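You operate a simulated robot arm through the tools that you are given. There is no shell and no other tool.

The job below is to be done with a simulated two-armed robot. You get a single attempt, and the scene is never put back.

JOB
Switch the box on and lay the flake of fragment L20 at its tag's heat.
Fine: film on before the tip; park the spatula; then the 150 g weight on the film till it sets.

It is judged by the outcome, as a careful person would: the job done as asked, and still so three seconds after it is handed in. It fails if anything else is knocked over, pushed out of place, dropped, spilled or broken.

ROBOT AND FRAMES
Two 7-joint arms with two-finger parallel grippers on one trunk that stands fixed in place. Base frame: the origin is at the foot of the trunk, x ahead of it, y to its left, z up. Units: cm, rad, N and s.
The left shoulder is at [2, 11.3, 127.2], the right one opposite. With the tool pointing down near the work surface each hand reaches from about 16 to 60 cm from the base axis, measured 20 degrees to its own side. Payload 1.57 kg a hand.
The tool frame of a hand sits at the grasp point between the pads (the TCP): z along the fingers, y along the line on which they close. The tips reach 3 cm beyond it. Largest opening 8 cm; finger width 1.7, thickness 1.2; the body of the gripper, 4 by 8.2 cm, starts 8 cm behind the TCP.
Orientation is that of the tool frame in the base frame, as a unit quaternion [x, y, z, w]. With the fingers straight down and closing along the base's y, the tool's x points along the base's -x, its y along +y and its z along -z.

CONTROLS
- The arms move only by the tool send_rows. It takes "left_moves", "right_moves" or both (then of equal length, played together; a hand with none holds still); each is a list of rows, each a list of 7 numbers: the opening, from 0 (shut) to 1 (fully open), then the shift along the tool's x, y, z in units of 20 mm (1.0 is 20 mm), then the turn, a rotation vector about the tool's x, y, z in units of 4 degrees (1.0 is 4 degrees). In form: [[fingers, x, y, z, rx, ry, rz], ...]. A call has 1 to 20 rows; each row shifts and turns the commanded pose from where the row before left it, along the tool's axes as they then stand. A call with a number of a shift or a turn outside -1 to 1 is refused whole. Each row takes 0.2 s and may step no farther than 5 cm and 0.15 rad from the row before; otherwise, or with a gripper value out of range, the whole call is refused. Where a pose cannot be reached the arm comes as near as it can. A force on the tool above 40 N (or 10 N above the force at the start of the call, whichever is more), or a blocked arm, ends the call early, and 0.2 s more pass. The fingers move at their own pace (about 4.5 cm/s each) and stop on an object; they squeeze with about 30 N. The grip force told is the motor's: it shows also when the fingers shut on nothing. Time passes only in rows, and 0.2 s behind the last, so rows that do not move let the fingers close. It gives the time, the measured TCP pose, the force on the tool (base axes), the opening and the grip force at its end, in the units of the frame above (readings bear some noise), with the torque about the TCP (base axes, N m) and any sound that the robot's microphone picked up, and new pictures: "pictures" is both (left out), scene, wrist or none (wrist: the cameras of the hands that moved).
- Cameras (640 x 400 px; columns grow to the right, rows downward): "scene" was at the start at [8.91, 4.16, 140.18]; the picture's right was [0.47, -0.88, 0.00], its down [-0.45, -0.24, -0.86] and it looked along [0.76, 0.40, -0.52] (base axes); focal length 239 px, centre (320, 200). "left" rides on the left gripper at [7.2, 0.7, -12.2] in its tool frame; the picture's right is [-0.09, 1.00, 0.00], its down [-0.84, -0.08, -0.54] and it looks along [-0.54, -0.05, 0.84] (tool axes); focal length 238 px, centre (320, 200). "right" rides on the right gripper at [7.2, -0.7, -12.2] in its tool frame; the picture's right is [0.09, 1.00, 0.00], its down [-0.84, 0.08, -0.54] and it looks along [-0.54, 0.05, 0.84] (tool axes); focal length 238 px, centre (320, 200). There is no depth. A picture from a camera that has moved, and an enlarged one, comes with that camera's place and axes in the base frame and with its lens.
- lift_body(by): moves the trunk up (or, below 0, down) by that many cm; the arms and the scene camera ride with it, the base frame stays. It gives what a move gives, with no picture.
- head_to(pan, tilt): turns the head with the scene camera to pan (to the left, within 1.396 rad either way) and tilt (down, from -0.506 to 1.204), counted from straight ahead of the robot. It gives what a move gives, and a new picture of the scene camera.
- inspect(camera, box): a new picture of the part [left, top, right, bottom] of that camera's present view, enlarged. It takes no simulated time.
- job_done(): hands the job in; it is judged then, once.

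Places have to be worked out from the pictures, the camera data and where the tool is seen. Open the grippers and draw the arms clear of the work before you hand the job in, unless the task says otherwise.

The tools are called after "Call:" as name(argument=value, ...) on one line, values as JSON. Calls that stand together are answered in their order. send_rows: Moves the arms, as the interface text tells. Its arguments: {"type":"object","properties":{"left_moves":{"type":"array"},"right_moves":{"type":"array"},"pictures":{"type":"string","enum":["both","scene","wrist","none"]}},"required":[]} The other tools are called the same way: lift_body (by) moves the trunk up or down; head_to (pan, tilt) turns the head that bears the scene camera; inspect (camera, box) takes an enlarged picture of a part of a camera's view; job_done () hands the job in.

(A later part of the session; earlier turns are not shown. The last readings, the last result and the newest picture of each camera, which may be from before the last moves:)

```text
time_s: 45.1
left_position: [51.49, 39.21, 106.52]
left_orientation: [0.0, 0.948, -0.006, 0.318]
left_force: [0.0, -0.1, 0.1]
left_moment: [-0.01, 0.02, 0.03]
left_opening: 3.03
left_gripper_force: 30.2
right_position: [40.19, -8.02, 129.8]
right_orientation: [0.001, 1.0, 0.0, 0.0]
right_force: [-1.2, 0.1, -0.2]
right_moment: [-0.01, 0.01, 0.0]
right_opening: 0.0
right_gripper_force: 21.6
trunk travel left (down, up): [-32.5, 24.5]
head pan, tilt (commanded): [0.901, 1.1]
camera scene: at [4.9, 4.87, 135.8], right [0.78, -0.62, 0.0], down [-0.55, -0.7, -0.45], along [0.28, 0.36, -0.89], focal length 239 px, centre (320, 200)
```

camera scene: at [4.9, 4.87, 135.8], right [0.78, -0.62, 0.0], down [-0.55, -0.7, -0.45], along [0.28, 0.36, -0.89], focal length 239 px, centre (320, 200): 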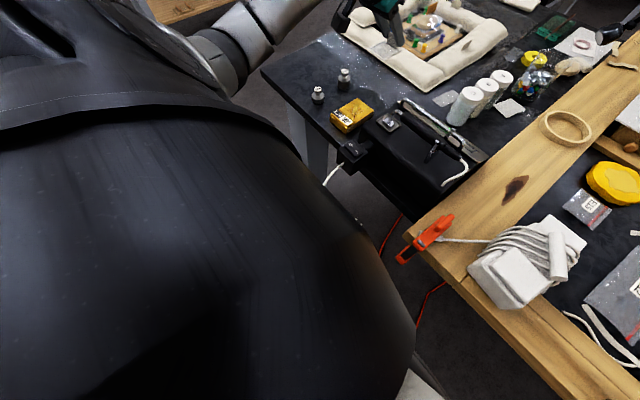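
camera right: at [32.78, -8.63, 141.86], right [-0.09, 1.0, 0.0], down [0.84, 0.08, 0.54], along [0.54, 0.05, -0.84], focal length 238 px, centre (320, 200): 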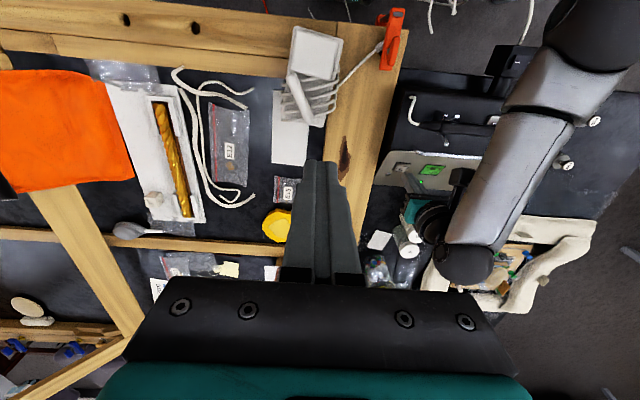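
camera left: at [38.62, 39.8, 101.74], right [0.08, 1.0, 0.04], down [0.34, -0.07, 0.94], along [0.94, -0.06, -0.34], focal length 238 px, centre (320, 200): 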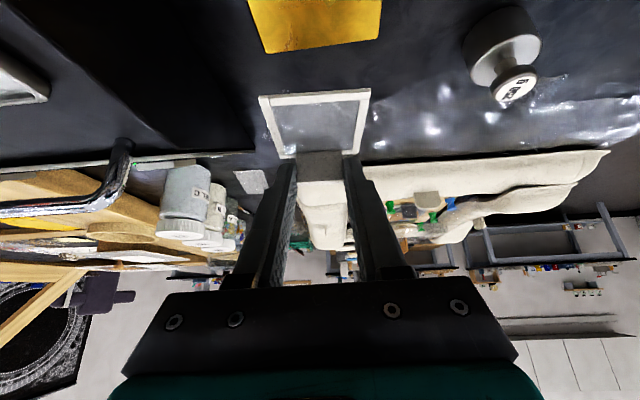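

I return the head toward the work and raise the trunk 8 cm more, so the elbow stays well above the stand.

Call:
head_to(pan=0.7, tilt=0.65)

Call:
lift_body(by=8)

Call:
send_rows(left_moves=[[0.2, 0, 0, 0, 0, 0.3, 0], [0.2, 0.4, 0, 0.289, 0, 0, 0], [0.2, 0.778, 0, 0.578, 0, 0, 0], [0.2, 0.778, 0, 0.578, 0, 0, 0], [0.2, 0.778, 0, 0.578, 0, 0, 0], [0.2, 0, 0, 0, 0, 0, 0]], pictures="both")

```text
time_s: 46.0
left_position: [51.52, 39.2, 106.47]
left_orientation: [0.0, 0.948, -0.006, 0.319]
left_force: [0.8, -0.4, 0.3]
left_moment: [0.01, 0.02, 0.04]
left_opening: 3.05
left_gripper_force: 29.9
right_position: [40.11, -7.88, 129.75]
right_orientation: [0.0, 1.0, 0.0, 0.0]
right_force: [-0.2, 1.0, 0.7]
right_moment: [0.02, 0.01, -0.05]
right_opening: 0.02
right_gripper_force: 21.7
trunk travel left (down, up): [-32.5, 24.5]
head pan, tilt (commanded): [0.7, 0.649]
camera scene: at [7.62, 5.52, 139.23], right [0.64, -0.76, 0.0], down [-0.46, -0.39, -0.8], along [0.61, 0.51, -0.61], focal length 239 px, centre (320, 200)
```

scene: 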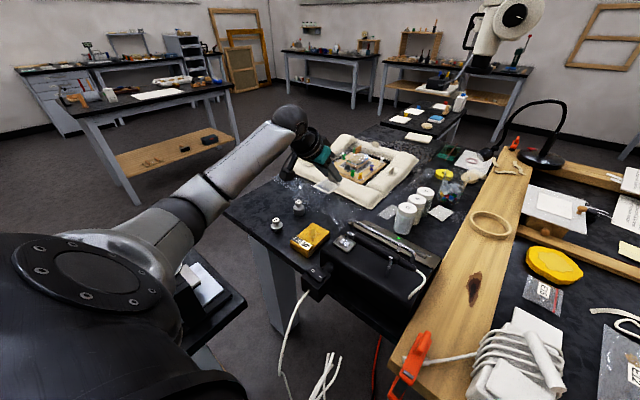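

```text
time_s: 47.2
left_position: [51.6, 39.15, 114.43]
left_orientation: [0.0, 0.948, -0.006, 0.318]
left_force: [-0.4, 0.4, -0.3]
left_moment: [-0.01, 0.02, -0.03]
left_opening: 3.04
left_gripper_force: 30.2
right_position: [40.06, -7.97, 137.81]
right_orientation: [0.0, 1.0, 0.0, 0.0]
right_force: [-0.6, 1.2, -0.3]
right_moment: [0.0, 0.01, -0.01]
right_opening: 0.0
right_gripper_force: 21.4
trunk travel left (down, up): [-40.5, 16.5]
head pan, tilt (commanded): [0.7, 0.649]
```

```text
time_s: 48.6
left_position: [49.49, 39.05, 107.98]
left_orientation: [-0.001, 0.951, -0.006, 0.309]
left_force: [0.1, -0.2, 0.2]
left_moment: [-0.01, 0.01, -0.02]
left_opening: 3.05
left_gripper_force: 29.7
right_position: [40.03, -7.99, 137.77]
right_orientation: [-0.001, 1.0, 0.0, 0.0]
right_force: [0.0, 0.6, -0.1]
right_moment: [-0.03, 0.01, 0.03]
right_opening: 0.0
right_gripper_force: 20.9
trunk travel left (down, up): [-40.5, 16.5]
head pan, tilt (commanded): [0.7, 0.649]
camera scene: at [7.62, 5.51, 147.23], right [0.64, -0.76, 0.0], down [-0.46, -0.39, -0.8], along [0.61, 0.51, -0.6], focal length 239 px, centre (320, 200)
camera left: at [36.6, 39.64, 113.6], right [0.08, 1.0, 0.04], down [0.36, -0.07, 0.93], along [0.93, -0.06, -0.36], focal length 238 px, centre (320, 200)
```

scene: 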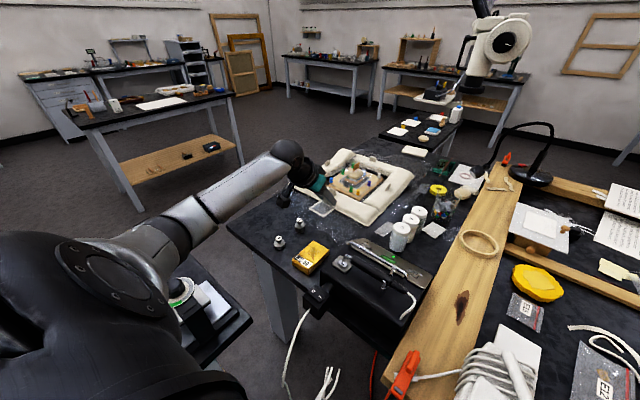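
left: 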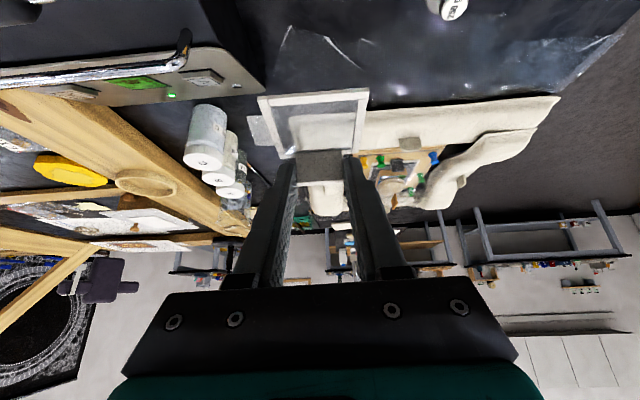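

The stand and dial look undisturbed, and the elbow now clears it. I continue to a point about 4 cm above the placing height over the flake.

Call:
send_rows(left_moves=[[0.2, 0.4, 0.025, 0.297, 0, 0, 0], [0.2, 0.773, 0.025, 0.574, 0, 0, 0], [0.2, 0.773, 0.025, 0.574, 0, 0, 0], [0.2, 0.773, 0.025, 0.574, 0, 0, 0], [0.2, 0.773, 0.025, 0.574, 0, 0, 0], [0.2, 0.773, 0.025, 0.574, 0, 0, 0], [0.2, 0.773, 0.025, 0.574, 0, 0, 0], [0.2, 0, 0, 0, 0, 0, 0]], pictures="both")

Call:
inspect(camera="left", box=[220, 0, 440, 180])

Call:
inspect(camera="scene", box=[250, 200, 370, 280])

```text
time_s: 50.4
left_position: [45.81, 39.21, 95.93]
left_orientation: [0.0, 0.951, -0.006, 0.309]
left_force: [0.1, -0.1, 0.4]
left_moment: [0.0, 0.0, 0.02]
left_opening: 3.03
left_gripper_force: 30.1
right_position: [40.1, -8.03, 137.75]
right_orientation: [0.0, 1.0, 0.0, 0.0]
right_force: [0.2, -0.4, -0.8]
right_moment: [-0.01, 0.0, 0.01]
right_opening: 0.0
right_gripper_force: 21.5
trunk travel left (down, up): [-40.5, 16.5]
head pan, tilt (commanded): [0.7, 0.649]
camera scene: at [7.62, 5.51, 147.23], right [0.64, -0.76, 0.0], down [-0.46, -0.39, -0.8], along [0.61, 0.51, -0.6], focal length 239 px, centre (320, 200)
camera left: at [32.89, 39.88, 101.63], right [0.08, 1.0, 0.04], down [0.36, -0.07, 0.93], along [0.93, -0.06, -0.36], focal length 238 px, centre (320, 200)
```

scene: 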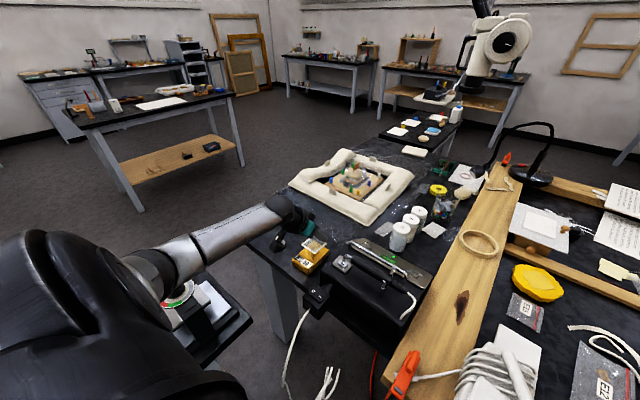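
left: 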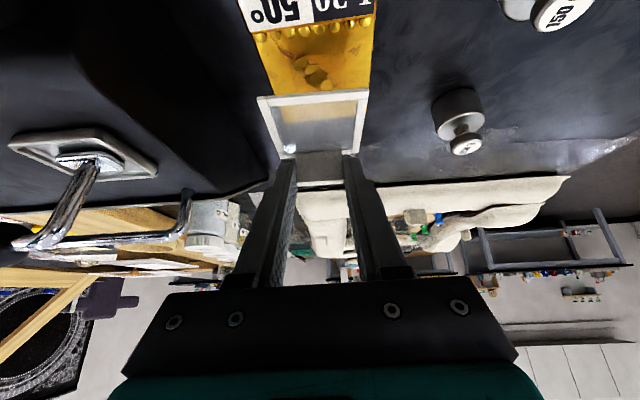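

```text
2.22 times, centred on (330, 90) of left
camera zoom: at [32.89, 39.88, 101.63], right [0.08, 1.0, 0.04], down [0.36, -0.07, 0.93], along [0.93, -0.06, -0.36], focal length 530 px, centre (298, 444)
```

zoom: 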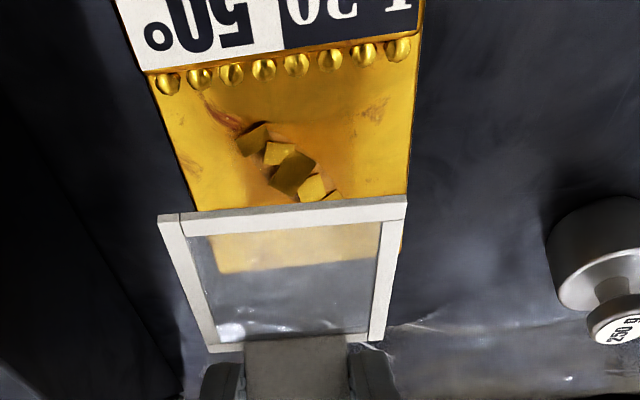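

```text
5.00 times, centred on (310, 240) of scene
camera zoom: at [7.62, 5.51, 147.23], right [0.64, -0.76, 0.0], down [-0.46, -0.39, -0.8], along [0.61, 0.51, -0.6], focal length 1196 px, centre (370, 0)
```

zoom: 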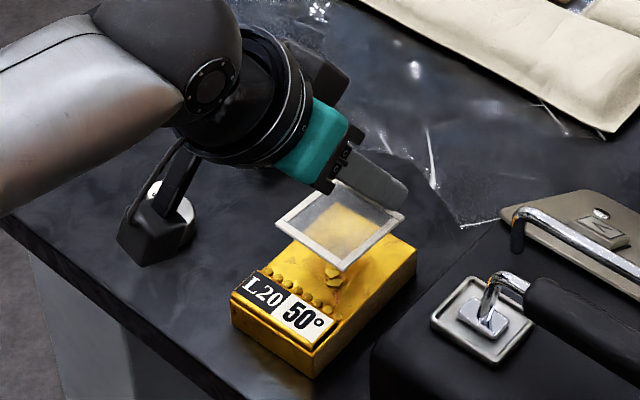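

Flake spans about x 43.3–45.8, y 38.4–40.7; bead row at x≈41.5. I'll centre the frame at x≈45.2, y≈39.5 so it clears the beads, and lower to ~0.8 cm above the surface.

Call:
send_rows(left_moves=[[0.2, 0.264, 0.037, 0.426, 0, 0, 0], [0.2, 0.264, 0.037, 0.426, 0, 0, 0], [0.2, 0.264, 0.037, 0.426, 0, 0, 0], [0.2, 0, 0, 0, 0, 0, 0]], pictures="both")

Call:
inspect(camera="left", box=[220, 0, 440, 180])

Call:
inspect(camera="scene", box=[280, 220, 360, 274])

```text
time_s: 51.4
left_position: [46.01, 39.44, 92.89]
left_orientation: [-0.001, 0.951, -0.005, 0.309]
left_force: [0.5, 0.8, 0.1]
left_moment: [0.01, -0.01, 0.0]
left_opening: 3.03
left_gripper_force: 29.7
right_position: [40.1, -8.09, 137.76]
right_orientation: [0.0, 1.0, 0.0, 0.0]
right_force: [1.3, 0.4, 0.8]
right_moment: [0.0, -0.01, -0.01]
right_opening: 0.01
right_gripper_force: 21.3
trunk travel left (down, up): [-40.5, 16.5]
head pan, tilt (commanded): [0.7, 0.649]
camera scene: at [7.61, 5.51, 147.23], right [0.64, -0.76, 0.0], down [-0.46, -0.39, -0.8], along [0.61, 0.51, -0.6], focal length 239 px, centre (320, 200)
camera left: at [33.07, 40.13, 98.63], right [0.08, 1.0, 0.04], down [0.36, -0.07, 0.93], along [0.93, -0.06, -0.36], focal length 238 px, centre (320, 200)
```

scene: 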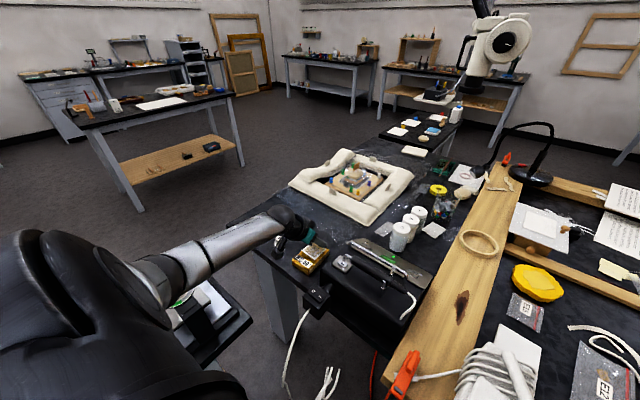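
left: 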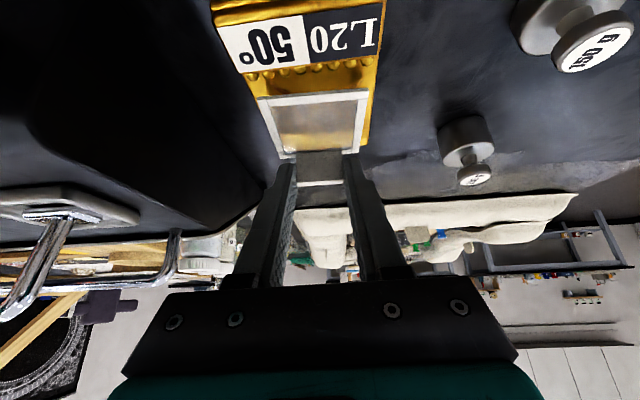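

```text
2.22 times, centred on (330, 90) of left
camera zoom: at [33.07, 40.13, 98.63], right [0.08, 1.0, 0.04], down [0.36, -0.07, 0.93], along [0.93, -0.06, -0.36], focal length 530 px, centre (298, 444)
```

zoom: 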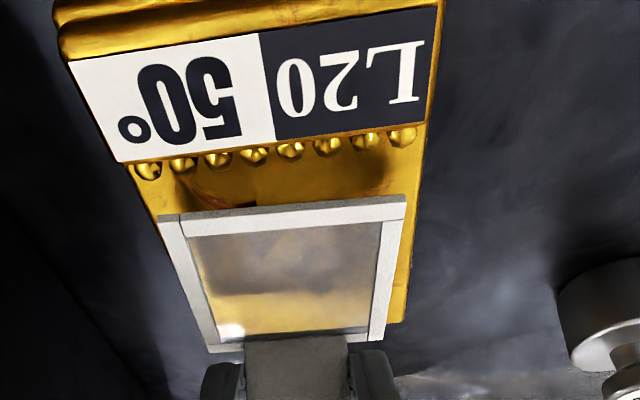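

```text
7.41 times, centred on (320, 247) of scene
camera zoom: at [7.61, 5.51, 147.23], right [0.64, -0.76, 0.0], down [-0.46, -0.39, -0.8], along [0.61, 0.51, -0.6], focal length 1772 px, centre (320, -148)
```

zoom: 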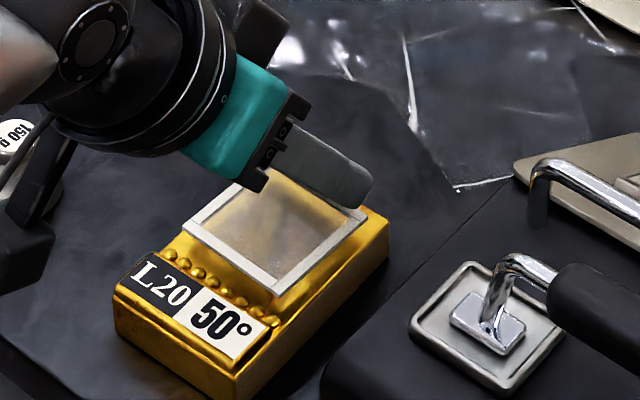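

The film sits well between beads and far edge. I lower the last bit: 4 mm, then in 1 mm steps watching force.

Call:
send_rows(left_moves=[[0.2, 0.059, 0, 0.081, 0, 0, 0], [0.2, 0.059, 0, 0.081, 0, 0, 0], [0.2, 0.029, 0, 0.04, 0, 0, 0], [0.2, 0.029, 0, 0.04, 0, 0, 0], [0.2, 0, 0, 0, 0, 0, 0]], pictures="wrist")

Call:
inspect(camera="scene", box=[280, 220, 360, 274])

```text
time_s: 52.6
left_position: [45.94, 39.25, 92.33]
left_orientation: [-0.001, 0.951, -0.005, 0.309]
left_force: [0.1, -0.3, -0.6]
left_moment: [-0.01, 0.02, 0.05]
left_opening: 3.03
left_gripper_force: 30.1
right_position: [40.14, -8.02, 137.86]
right_orientation: [0.0, 1.0, 0.0, 0.0]
right_force: [0.2, 0.0, 0.5]
right_moment: [-0.03, -0.01, 0.02]
right_opening: 0.0
right_gripper_force: 21.7
trunk travel left (down, up): [-40.5, 16.5]
head pan, tilt (commanded): [0.7, 0.649]
camera left: at [33.07, 40.09, 98.01], right [0.08, 1.0, 0.04], down [0.36, -0.07, 0.93], along [0.93, -0.06, -0.36], focal length 238 px, centre (320, 200)
```

left: 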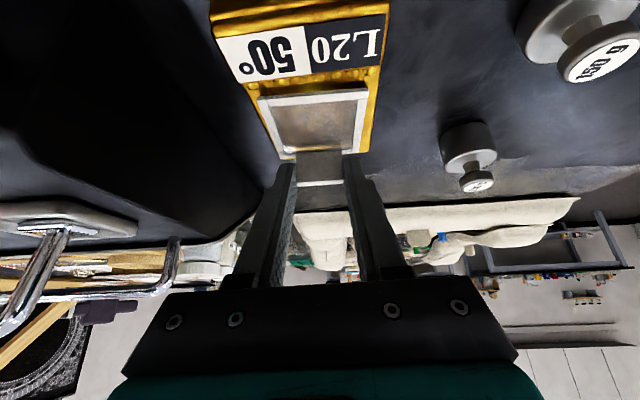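

```text
7.41 times, centred on (320, 247) of scene
camera zoom: at [7.62, 5.51, 147.23], right [0.64, -0.76, 0.0], down [-0.46, -0.39, -0.8], along [0.61, 0.51, -0.6], focal length 1772 px, centre (320, -148)
```

zoom: 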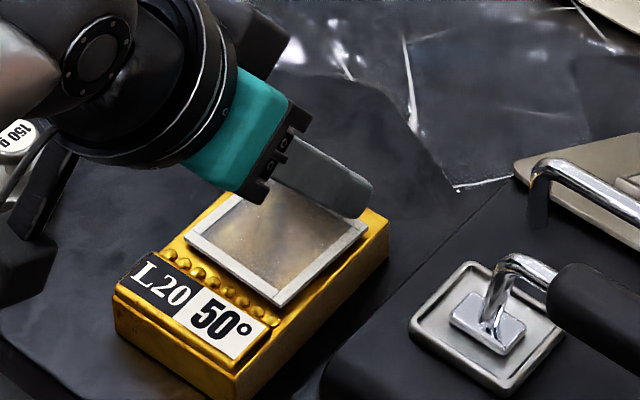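

No contact yet. Two more 1-mm steps, then check.

Call:
send_rows(left_moves=[[0.2, 0.029, 0, 0.04, 0, 0, 0], [0.2, 0.029, 0, 0.04, 0, 0, 0], [0.2, 0, 0, 0, 0, 0, 0]], pictures="none")

Call:
inspect(camera="scene", box=[290, 230, 350, 270])

Call:
inspect(camera="left", box=[220, 50, 420, 180])

```text
time_s: 53.4
left_position: [45.87, 39.43, 92.2]
left_orientation: [0.0, 0.951, -0.006, 0.309]
left_force: [-0.3, -0.3, -1.1]
left_moment: [-0.04, 0.0, 0.02]
left_opening: 3.06
left_gripper_force: 29.7
right_position: [40.11, -8.02, 137.8]
right_orientation: [0.0, 1.0, 0.0, 0.0]
right_force: [-0.3, 0.0, 0.3]
right_moment: [0.01, 0.01, -0.02]
right_opening: 0.0
right_gripper_force: 21.4
trunk travel left (down, up): [-40.5, 16.5]
head pan, tilt (commanded): [0.7, 0.649]
```

```text
10.00 times, centred on (320, 250) of scene
camera zoom: at [7.62, 5.51, 147.23], right [0.64, -0.76, 0.0], down [-0.46, -0.39, -0.8], along [0.61, 0.51, -0.6], focal length 2393 px, centre (320, -300)
```

zoom: 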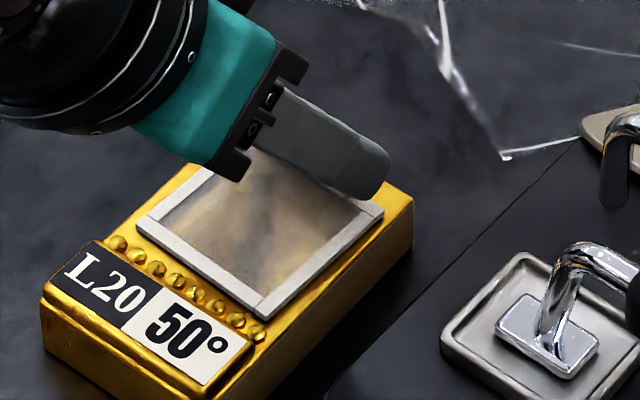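

```text
3.08 times, centred on (320, 115) of left
camera zoom: at [33.05, 40.1, 97.81], right [0.08, 1.0, 0.04], down [0.36, -0.07, 0.93], along [0.93, -0.06, -0.36], focal length 733 px, centre (320, 462)
```

zoom: 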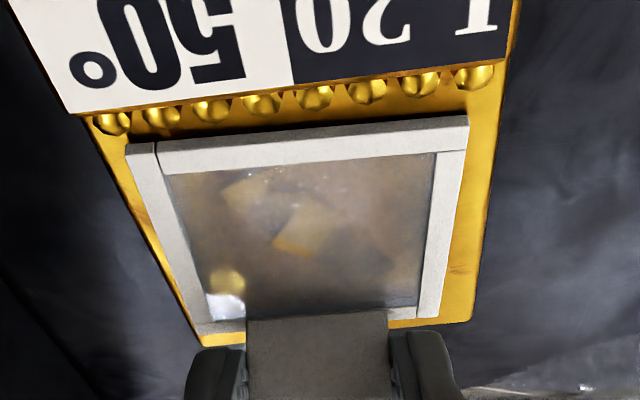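

The flake is visible within the film window. Still no contact force; two more 1-mm steps.

Call:
send_rows(left_moves=[[0.2, 0.029, 0, 0.04, 0, 0, 0], [0.2, 0.029, 0, 0.04, 0, 0, 0], [0.2, 0, 0, 0, 0, 0, 0]], pictures="none")

Call:
inspect(camera="left", box=[220, 50, 420, 180])

```text
time_s: 54.2
left_position: [45.99, 39.36, 92.12]
left_orientation: [0.0, 0.951, -0.005, 0.311]
left_force: [-1.2, 1.6, 7.1]
left_moment: [0.21, 0.19, 0.0]
left_opening: 3.08
left_gripper_force: 30.0
right_position: [40.14, -8.12, 137.79]
right_orientation: [0.001, 1.0, 0.001, 0.0]
right_force: [-0.9, -0.6, -0.4]
right_moment: [0.01, -0.02, 0.04]
right_opening: 0.03
right_gripper_force: 21.0
trunk travel left (down, up): [-40.5, 16.5]
head pan, tilt (commanded): [0.7, 0.649]
```

```text
3.08 times, centred on (320, 115) of left
camera zoom: at [33.06, 40.09, 97.71], right [0.08, 1.0, 0.04], down [0.35, -0.07, 0.93], along [0.93, -0.06, -0.36], focal length 733 px, centre (320, 462)
```

zoom: 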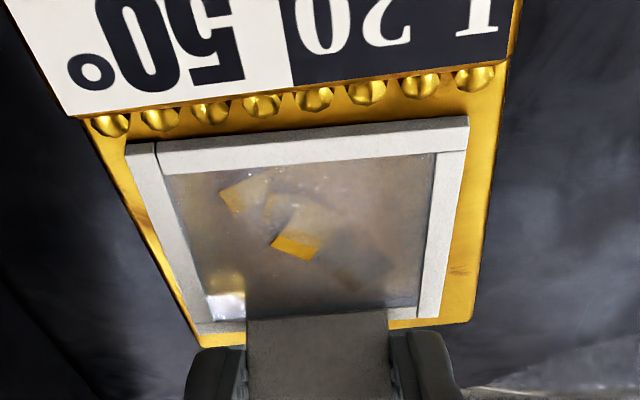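

Contact at 7 N: the frame rests on the fragment. I ease off slightly and open the fingers to release the tab.

Call:
send_rows(left_moves=[[0.2, -0.02, 0, -0.027, 0, 0, 0], [0.42, 0, 0, 0, 0, 0, 0], [0.5, 0, 0, 0, 0, 0, 0], [0.6, 0, 0, 0, 0, 0, 0], [0.6, 0, 0, 0, 0, 0, 0]], pictures="both")

Call:
inspect(camera="left", box=[220, 50, 420, 180])

Call:
inspect(camera="scene", box=[280, 220, 360, 274])

```text
time_s: 55.4
left_position: [46.08, 39.36, 92.0]
left_orientation: [-0.001, 0.951, -0.006, 0.309]
left_force: [-0.4, 0.6, 0.3]
left_moment: [-0.02, 0.01, 0.01]
left_opening: 4.8
left_gripper_force: 0.0
right_position: [40.03, -7.94, 137.67]
right_orientation: [0.0, 1.0, 0.001, -0.001]
right_force: [-0.2, 0.5, 0.5]
right_moment: [-0.03, 0.02, 0.02]
right_opening: 0.01
right_gripper_force: 21.8
trunk travel left (down, up): [-40.5, 16.5]
head pan, tilt (commanded): [0.7, 0.649]
camera scene: at [7.62, 5.51, 147.23], right [0.64, -0.76, 0.0], down [-0.46, -0.39, -0.8], along [0.61, 0.51, -0.6], focal length 239 px, centre (320, 200)
camera left: at [33.05, 40.07, 97.67], right [0.08, 1.0, 0.04], down [0.36, -0.07, 0.93], along [0.93, -0.06, -0.36], focal length 238 px, centre (320, 200)
```

scene: 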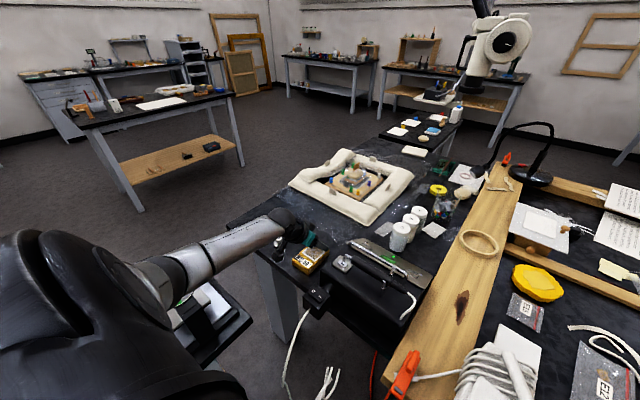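
left: 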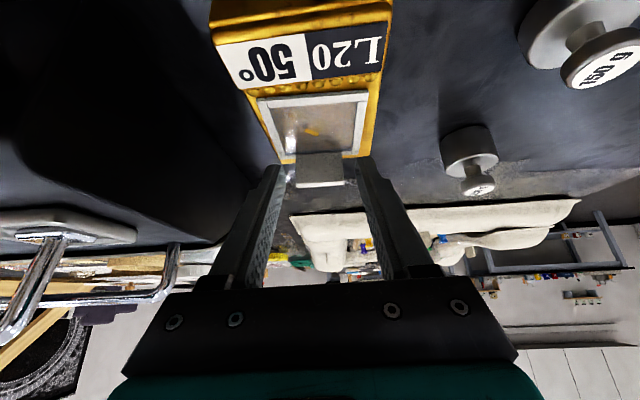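

```text
3.08 times, centred on (320, 115) of left
camera zoom: at [33.05, 40.07, 97.67], right [0.08, 1.0, 0.04], down [0.36, -0.07, 0.93], along [0.93, -0.06, -0.36], focal length 733 px, centre (320, 462)
```

zoom: 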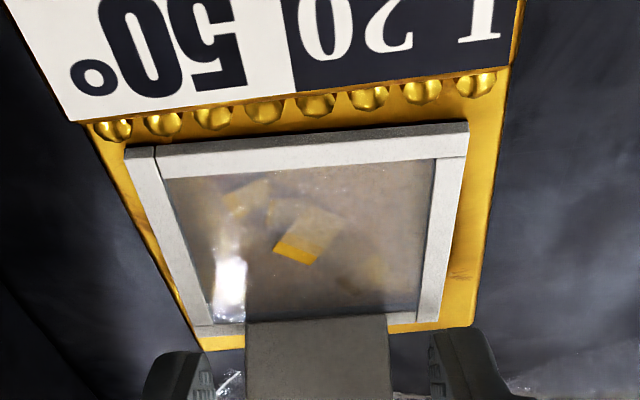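

```text
7.41 times, centred on (320, 247) of scene
camera zoom: at [7.62, 5.51, 147.23], right [0.64, -0.76, 0.0], down [-0.46, -0.39, -0.8], along [0.61, 0.51, -0.6], focal length 1772 px, centre (320, -148)
```

zoom: 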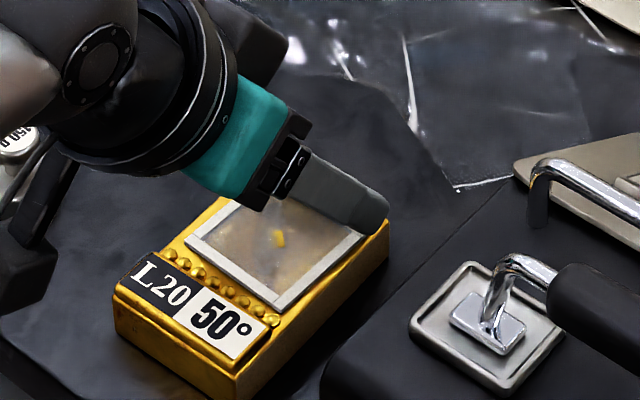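

Film is laid over the flake. I raise the hand straight up and then bring the tool back to vertical.

Call:
send_rows(left_moves=[[0.6, -0.294, 0, -0.405, 0, 0, 0], [0.6, -0.588, 0, -0.809, 0, 0, 0], [0.6, -0.588, 0, -0.809, 0, 0, 0], [0.6, -0.588, 0, -0.809, 0, 0, 0], [0.6, -0.588, 0, -0.809, 0, 0, 0], [0.6, -0.588, 0, -0.809, 0, 0, 0], [0.6, 0, 0, 0, 0, 1, 0], [0.6, 0, 0, 0, 0, 1, 0], [0.6, 0, 0, 0, 0, 1, 0], [0.6, 0, 0, 0, 0, 1, 0], [0.6, 0, 0, 0, 0, 1, 0], [0.6, 0, 0, 0, 0, 1, 0], [0.6, 0, 0, 0, 0, 1, 0], [0.6, 0, 0, 0, 0, 1, 0], [0.6, 0, 0, 0, 0, 1, 0], [0.6, 0, 0, 0, 0, 0, 0]], pictures="both")

Call:
inspect(camera="left", box=[160, 30, 440, 205])

```text
time_s: 58.8
left_position: [45.93, 39.52, 103.12]
left_orientation: [0.002, 1.0, -0.005, -0.001]
left_force: [0.0, 0.6, -0.4]
left_moment: [-0.02, 0.0, -0.04]
left_opening: 4.81
left_gripper_force: 0.0
right_position: [40.04, -8.12, 137.83]
right_orientation: [0.0, 1.0, 0.0, 0.0]
right_force: [-0.5, -0.6, -0.6]
right_moment: [0.0, 0.0, 0.04]
right_opening: 0.01
right_gripper_force: 21.1
trunk travel left (down, up): [-40.5, 16.5]
head pan, tilt (commanded): [0.7, 0.649]
camera scene: at [7.6, 5.52, 147.23], right [0.64, -0.76, 0.0], down [-0.46, -0.39, -0.8], along [0.61, 0.51, -0.6], focal length 239 px, centre (320, 200)
camera left: at [38.82, 40.29, 115.29], right [0.1, 1.0, -0.01], down [0.84, -0.07, 0.54], along [0.54, -0.06, -0.84], focal length 238 px, centre (320, 200)
```

scene: 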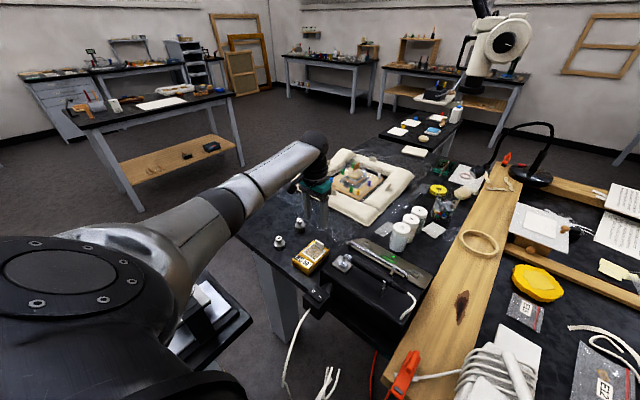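
left: 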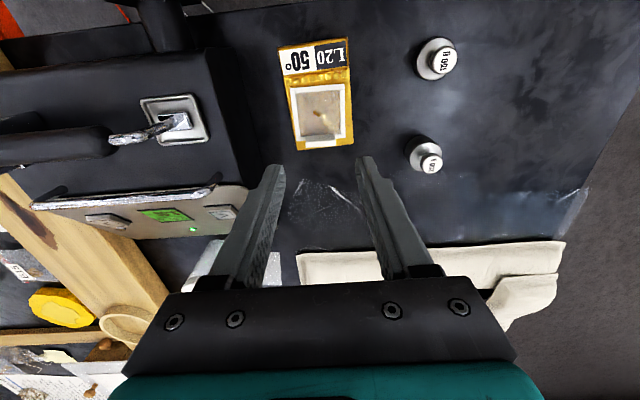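

```text
2.29 times, centred on (300, 118) of left
camera zoom: at [38.82, 40.29, 115.29], right [0.1, 1.0, -0.01], down [0.84, -0.07, 0.54], along [0.54, -0.06, -0.84], focal length 545 px, centre (366, 389)
```

zoom: 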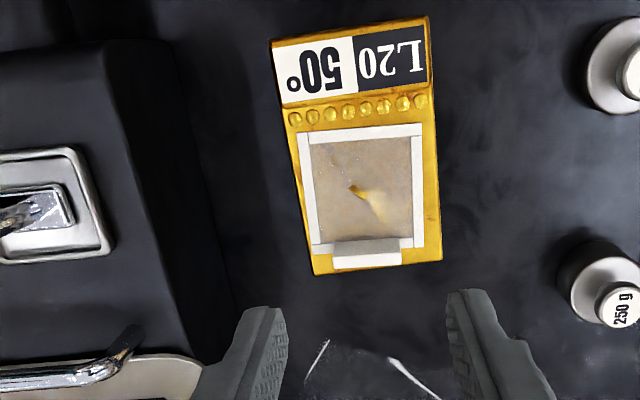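

The film lies flat over the flake inside the beads. Next the spatula: I raise the left hand and bring it above the handle, to look and then turn the gripper so its fingers close across the handle.

Call:
send_rows(left_moves=[[0.6, 0, 0, -1, 0, 0, 0], [0.7, 0, 0, -1, 0, 0, 0], [0.7, 0, 0, -1, 0, 0, 0], [0.7, 0, 0, -1, 0, 0, 0], [0.7, 0, 0, -1, 0, 0, 0], [0.7, 0.14, -1, 0, 0, 0, 0], [0.7, 0.14, -1, 0, 0, 0, 0], [0.7, 0.14, -1, 0, 0, 0, 0], [0.7, 0.14, -1, 0, 0, 0, 0], [0.7, 0.14, -1, 0, 0, 0, 0], [0.7, 0.14, -1, 0, 0, 0, 0], [0.7, 0.14, -1, 0, 0, 0, 0], [0.7, 0.14, -1, 0, 0, 0, 0], [0.7, 0.14, -1, 0, 0, 0, 0], [0.7, 0.14, -0.8, 0, 0, 0, 0], [0.7, 0, 0, 0, 0, 0, 0]], pictures="both")

Call:
inspect(camera="left", box=[150, 60, 470, 250])

Call:
inspect(camera="right", box=[360, 60, 520, 160])

```text
time_s: 62.2
left_position: [43.12, 20.13, 113.2]
left_orientation: [0.002, 1.0, -0.006, 0.0]
left_force: [0.4, -0.6, 0.0]
left_moment: [0.0, -0.02, -0.01]
left_opening: 5.6
left_gripper_force: 0.1
right_position: [40.05, -7.95, 137.78]
right_orientation: [0.0, 1.0, 0.0, 0.0]
right_force: [0.4, 0.2, 0.1]
right_moment: [-0.03, 0.04, 0.02]
right_opening: 0.01
right_gripper_force: 21.3
trunk travel left (down, up): [-40.5, 16.5]
head pan, tilt (commanded): [0.7, 0.649]
camera scene: at [7.62, 5.53, 147.23], right [0.64, -0.76, 0.0], down [-0.46, -0.39, -0.8], along [0.61, 0.51, -0.6], focal length 239 px, centre (320, 200)
camera left: at [35.97, 20.79, 125.5], right [0.1, 1.0, -0.01], down [0.84, -0.07, 0.54], along [0.54, -0.06, -0.84], focal length 238 px, centre (320, 200)
```

scene: 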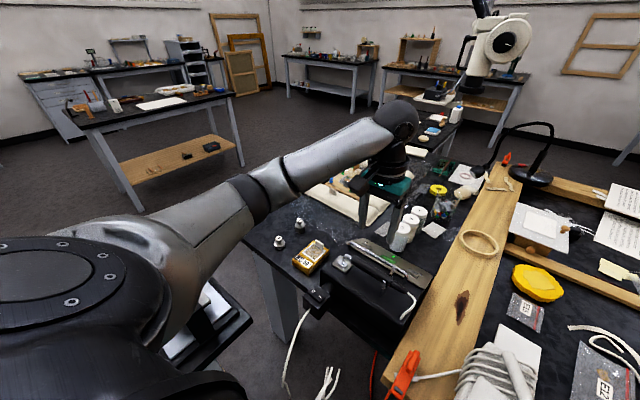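
left: 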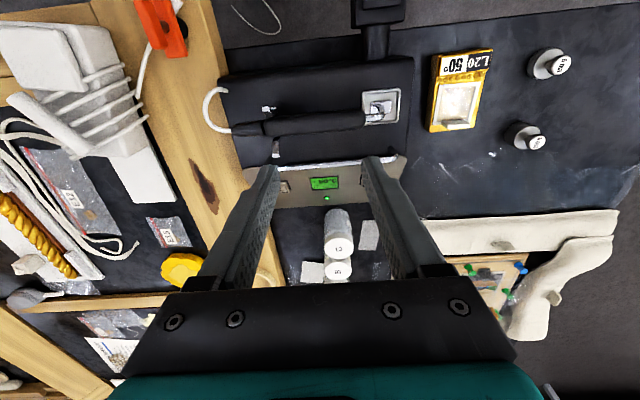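

```text
2.00 times, centred on (310, 155) of left
camera zoom: at [35.97, 20.79, 125.5], right [0.1, 1.0, -0.01], down [0.84, -0.07, 0.54], along [0.54, -0.06, -0.84], focal length 477 px, centre (340, 290)
```

zoom: 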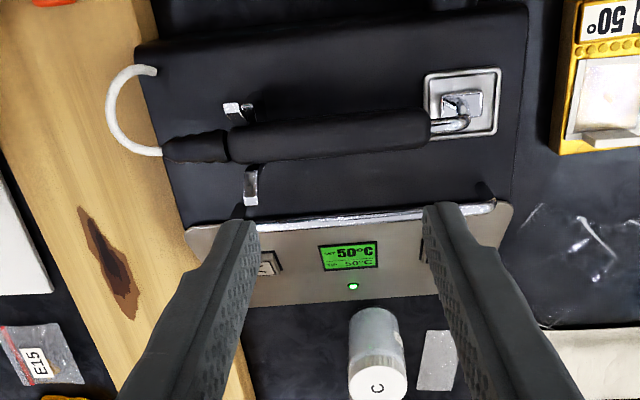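

```text
4.00 times, centred on (440, 110) of right
camera zoom: at [32.79, -8.61, 149.86], right [-0.09, 1.0, 0.0], down [0.84, 0.08, 0.54], along [0.54, 0.05, -0.84], focal length 953 px, centre (-160, 560)
```

zoom: 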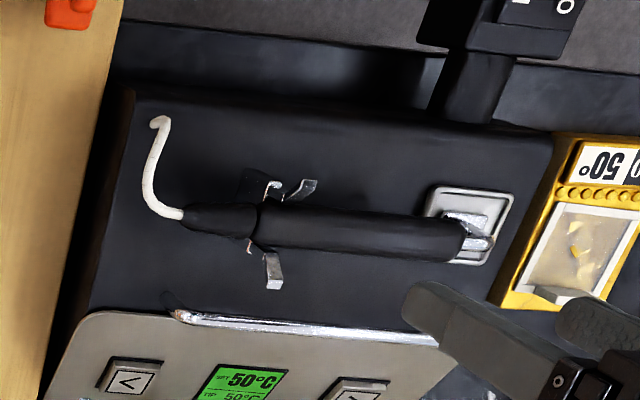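

The handle lies along y at x≈42.85, z≈99.4, from the fork (y≈14) to its tip end (y≈24.6). I turn the gripper −90° about its axis so the fingers close along x (camera toward the cord side).

Call:
send_rows(left_moves=[[0.5, 0, 0, 0, -0.17, 0, 0], [0.5, 0, 0, 0, 0, 0, -1], [0.5, 0, 0, 0, 0, 0, -1], [0.5, 0, 0, 0, 0, 0, -1], [0.5, 0, 0, 0, 0, 0, -1], [0.5, 0, 0, 0, 0, 0, -1], [0.5, 0, 0, 0, 0, 0, -1], [0.5, 0, 0, 0, 0, 0, -1], [0.5, 0, 0, 0, 0, 0, -1], [0.5, 0, 0, 0, 0, 0, -1], [0.5, 0, 0, 0, 0, 0, -1], [0.5, 0, 0, 0, 0, 0, -1], [0.5, 0, 0, 0, 0, 0, -1], [0.5, 0, 0, 0, 0, 0, -1], [0.5, 0, 0, 0, 0, 0, -1], [0.5, 0, 0, 0, 0, 0, -1], [0.5, 0, 0, 0, 0, 0, -1], [0.5, 0, 0, 0, 0, 0, -1], [0.5, 0, 0, 0, 0, 0, -1]], pictures="both")

```text
time_s: 66.2
left_position: [43.18, 20.11, 113.29]
left_orientation: [-0.587, 0.81, -0.001, 0.001]
left_force: [0.5, -0.4, -0.4]
left_moment: [0.0, 0.01, 0.01]
left_opening: 3.98
left_gripper_force: 0.1
right_position: [40.13, -8.09, 137.81]
right_orientation: [0.0, 1.0, 0.0, 0.0]
right_force: [-0.2, 0.1, 0.3]
right_moment: [0.04, 0.03, -0.04]
right_opening: 0.01
right_gripper_force: 21.2
trunk travel left (down, up): [-40.5, 16.5]
head pan, tilt (commanded): [0.7, 0.649]
camera scene: at [7.62, 5.51, 147.23], right [0.64, -0.76, 0.0], down [-0.46, -0.39, -0.8], along [0.61, 0.51, -0.6], focal length 239 px, centre (320, 200)
camera left: at [40.32, 13.37, 125.48], right [-0.92, 0.4, 0.0], down [0.33, 0.77, 0.54], along [0.22, 0.5, -0.84], focal length 238 px, centre (320, 200)
```

scene: 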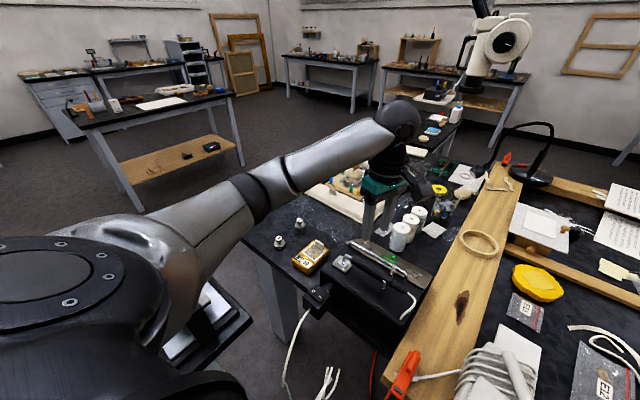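
left: 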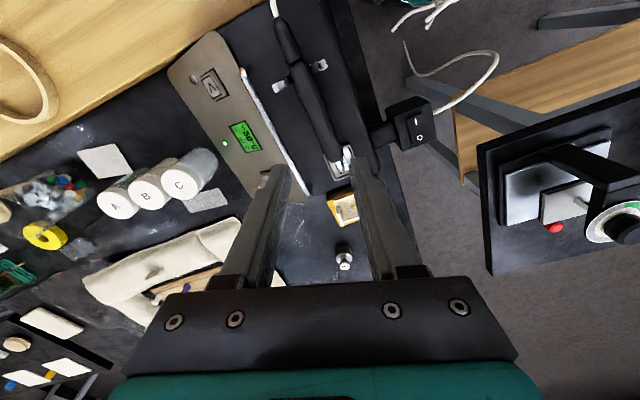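

Rotated 72° so far with no problem. I finish the turn, shift above the grasp spot (x 42.85, y 22) and descend to about 5 cm above it.

Call:
send_rows(left_moves=[[0.5, 0, 0, 0, 0, 0, -1], [0.5, 0, 0, 0, 0, 0, -1], [0.5, 0, 0, 0, 0, 0, -1], [0.5, 0, 0, 0, 0, 0, -1], [0.5, 0, 0, 0, 0, 0, -0.5], [0.5, -0.475, 0.08, 0, 0, 0, 0], [0.5, -0.475, 0.08, 0.5, 0, 0, 0], [0.5, 0, 0, 1, 0, 0, 0], [0.5, 0, 0, 1, 0, 0, 0], [0.5, 0, 0, 1, 0, 0, 0], [0.5, 0, 0, 1, 0, 0, 0], [0.5, 0, 0, 0, 0, 0, 0]], pictures="both")

Call:
inspect(camera="left", box=[220, 40, 440, 200])

Call:
inspect(camera="scene", box=[320, 180, 440, 300])

Call:
inspect(camera="right", box=[360, 60, 520, 160])

```text
time_s: 68.8
left_position: [42.93, 21.95, 104.16]
left_orientation: [-0.706, 0.708, -0.001, 0.001]
left_force: [-0.5, -0.3, -0.9]
left_moment: [0.01, -0.03, -0.02]
left_opening: 3.99
left_gripper_force: 0.1
right_position: [40.09, -8.0, 137.73]
right_orientation: [0.0, 1.0, 0.0, 0.0]
right_force: [-0.1, 0.0, -1.5]
right_moment: [0.03, 0.0, -0.01]
right_opening: 0.0
right_gripper_force: 20.8
trunk travel left (down, up): [-40.5, 16.5]
head pan, tilt (commanded): [0.7, 0.649]
camera scene: at [7.62, 5.51, 147.23], right [0.64, -0.76, 0.0], down [-0.46, -0.39, -0.8], along [0.61, 0.51, -0.6], focal length 239 px, centre (320, 200)
camera left: at [42.22, 14.75, 116.42], right [-1.0, 0.09, 0.0], down [0.08, 0.84, 0.54], along [0.05, 0.54, -0.84], focal length 238 px, centre (320, 200)
```

scene: 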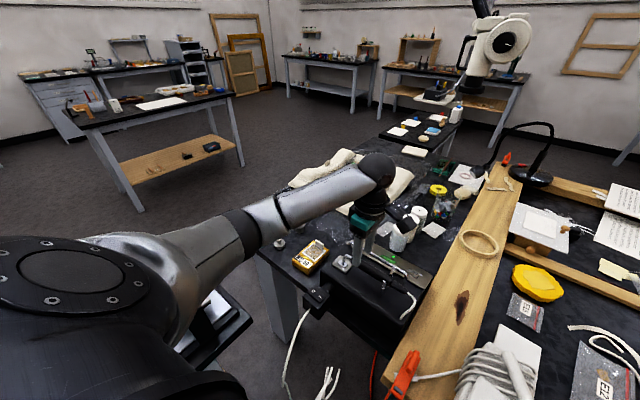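
left: 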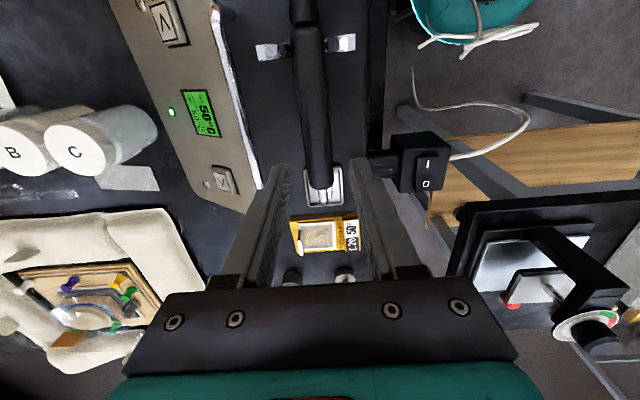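

```text
2.50 times, centred on (330, 120) of left
camera zoom: at [42.22, 14.75, 116.42], right [-1.0, 0.09, 0.0], down [0.08, 0.84, 0.54], along [0.05, 0.54, -0.84], focal length 596 px, centre (295, 400)
```

zoom: 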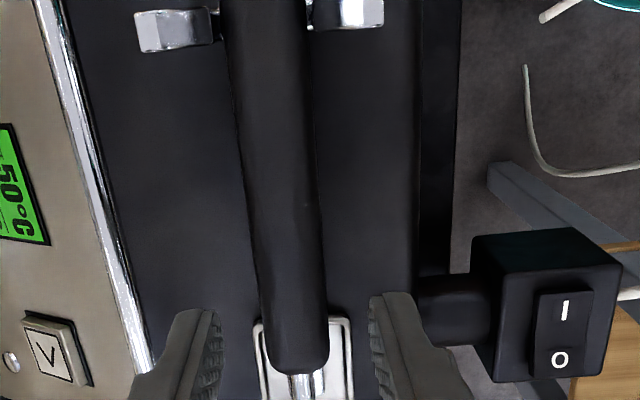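

```text
3.33 times, centred on (380, 240) of scene
camera zoom: at [7.62, 5.51, 147.23], right [0.64, -0.76, 0.0], down [-0.46, -0.39, -0.8], along [0.61, 0.51, -0.6], focal length 798 px, centre (120, 67)
```

zoom: 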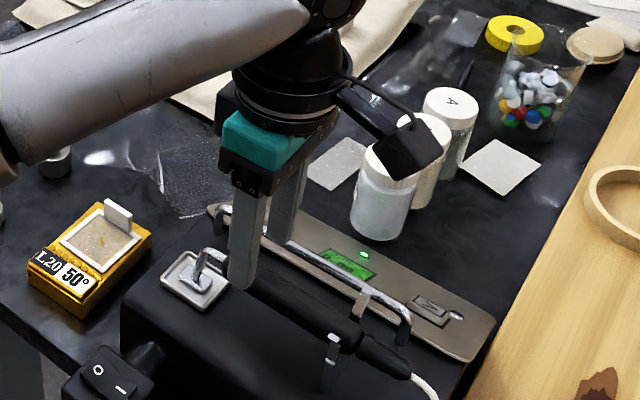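

```text
4.00 times, centred on (440, 110) of right
camera zoom: at [32.79, -8.63, 149.86], right [-0.09, 1.0, 0.0], down [0.84, 0.08, 0.54], along [0.54, 0.05, -0.84], focal length 953 px, centre (-160, 560)
```

zoom: 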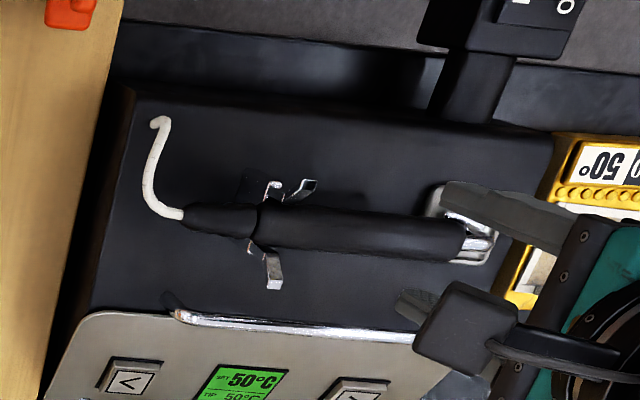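

The fingers straddle the handle with about 1 cm each side. I descend 4.7 cm to bring the handle between the pads at TCP height.

Call:
send_rows(left_moves=[[0.5, 0, 0, 0.6, 0, 0, 0], [0.5, 0, 0, 0.6, 0, 0, 0], [0.5, 0, 0, 0.6, 0, 0, 0], [0.5, 0, 0, 0.4, 0, 0, 0], [0.5, 0, 0, 0.15, 0, 0, 0], [0.5, 0, 0, 0, 0, 0, 0]], pictures="wrist")

Call:
inspect(camera="right", box=[400, 70, 520, 150])

Call:
inspect(camera="scene", box=[320, 230, 420, 300])

```text
time_s: 70.2
left_position: [42.85, 22.03, 99.56]
left_orientation: [-0.705, 0.709, 0.0, 0.0]
left_force: [0.6, 0.7, 0.0]
left_moment: [0.03, 0.0, -0.01]
left_opening: 4.01
left_gripper_force: 0.0
right_position: [40.19, -8.03, 137.74]
right_orientation: [0.0, 1.0, 0.0, 0.0]
right_force: [-0.2, 0.4, -0.1]
right_moment: [0.03, 0.01, 0.02]
right_opening: 0.0
right_gripper_force: 21.4
trunk travel left (down, up): [-40.5, 16.5]
head pan, tilt (commanded): [0.7, 0.649]
camera left: at [42.14, 14.73, 111.73], right [-1.0, 0.1, 0.0], down [0.08, 0.84, 0.54], along [0.05, 0.54, -0.84], focal length 238 px, centre (320, 200)
```

left: 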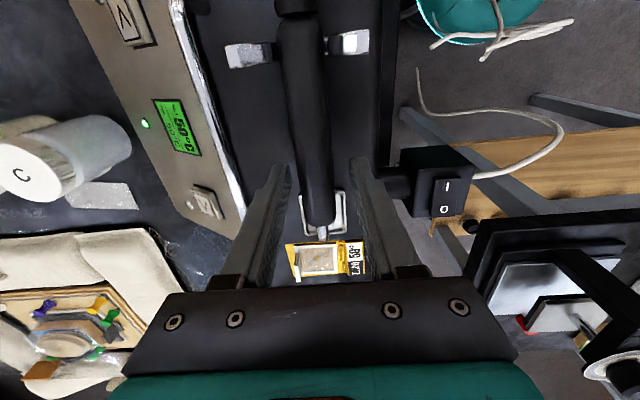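

```text
5.00 times, centred on (460, 110) of right
camera zoom: at [32.79, -8.62, 149.86], right [-0.09, 1.0, 0.0], down [0.84, 0.08, 0.54], along [0.54, 0.05, -0.84], focal length 1192 px, centre (-380, 650)
```

zoom: 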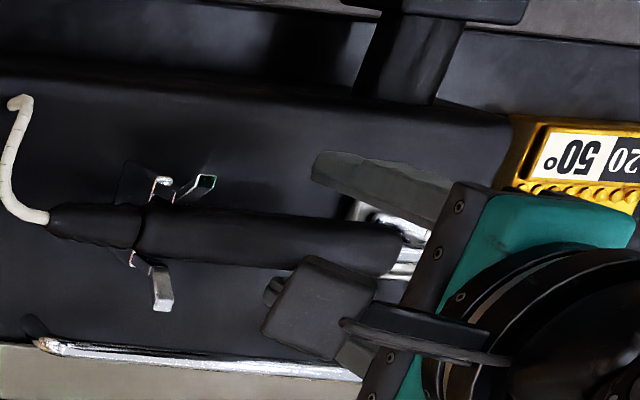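

```text
5.71 times, centred on (370, 265) of scene
camera zoom: at [7.62, 5.51, 147.23], right [0.64, -0.76, 0.0], down [-0.46, -0.39, -0.8], along [0.61, 0.51, -0.6], focal length 1367 px, centre (34, -171)
```

zoom: 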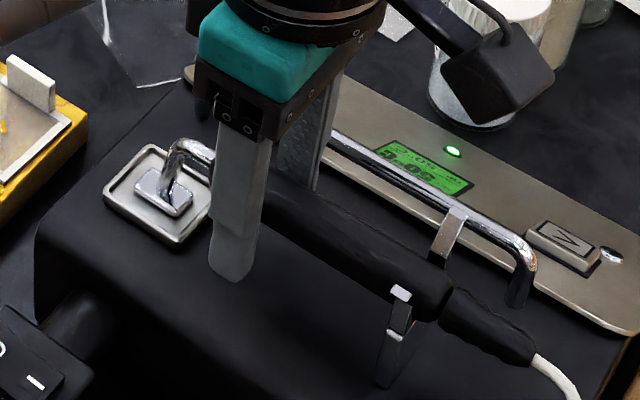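

Handle is between the pads. I close the fingers on it.

Call:
send_rows(left_moves=[[0.3, 0, 0, 0, 0, 0, 0], [0.1, 0, 0, 0, 0, 0, 0], [0.1, 0, 0, 0, 0, 0, 0], [0.1, 0, 0, 0, 0, 0, 0]], pictures="wrist")

Call:
inspect(camera="scene", box=[320, 230, 420, 300])

```text
time_s: 71.2
left_position: [42.86, 21.98, 99.53]
left_orientation: [-0.705, 0.709, -0.001, 0.0]
left_force: [0.8, 0.3, -0.3]
left_moment: [-0.02, 0.03, 0.05]
left_opening: 2.03
left_gripper_force: 30.0
right_position: [40.14, -7.98, 137.73]
right_orientation: [-0.001, 1.0, 0.0, 0.0]
right_force: [0.5, -0.6, 0.2]
right_moment: [0.0, 0.02, 0.04]
right_opening: 0.0
right_gripper_force: 21.9
trunk travel left (down, up): [-40.5, 16.5]
head pan, tilt (commanded): [0.7, 0.649]
camera left: at [42.15, 14.71, 111.76], right [-1.0, 0.1, 0.0], down [0.08, 0.84, 0.54], along [0.05, 0.54, -0.84], focal length 238 px, centre (320, 200)
```

left: 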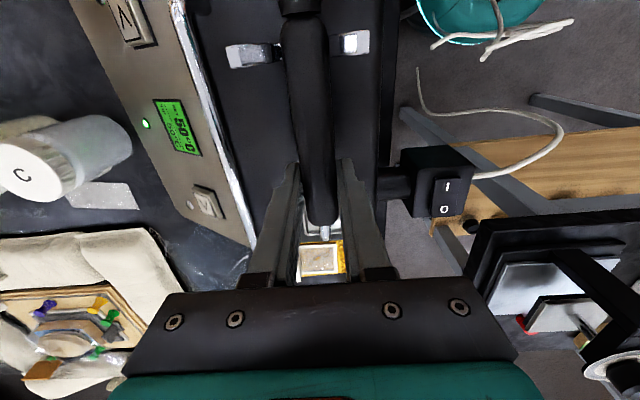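

```text
5.71 times, centred on (370, 265) of scene
camera zoom: at [7.63, 5.51, 147.23], right [0.64, -0.76, 0.0], down [-0.46, -0.39, -0.8], along [0.61, 0.51, -0.6], focal length 1367 px, centre (34, -171)
```

zoom: 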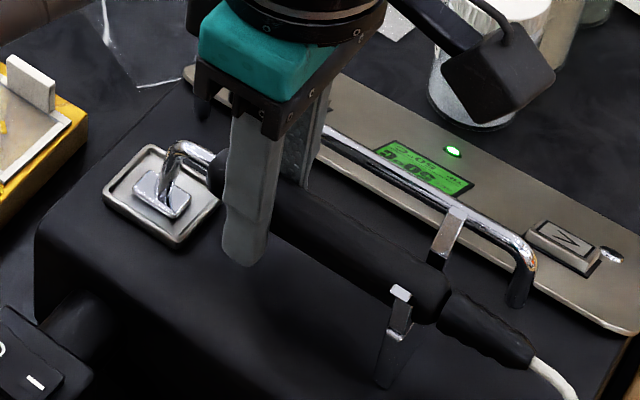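

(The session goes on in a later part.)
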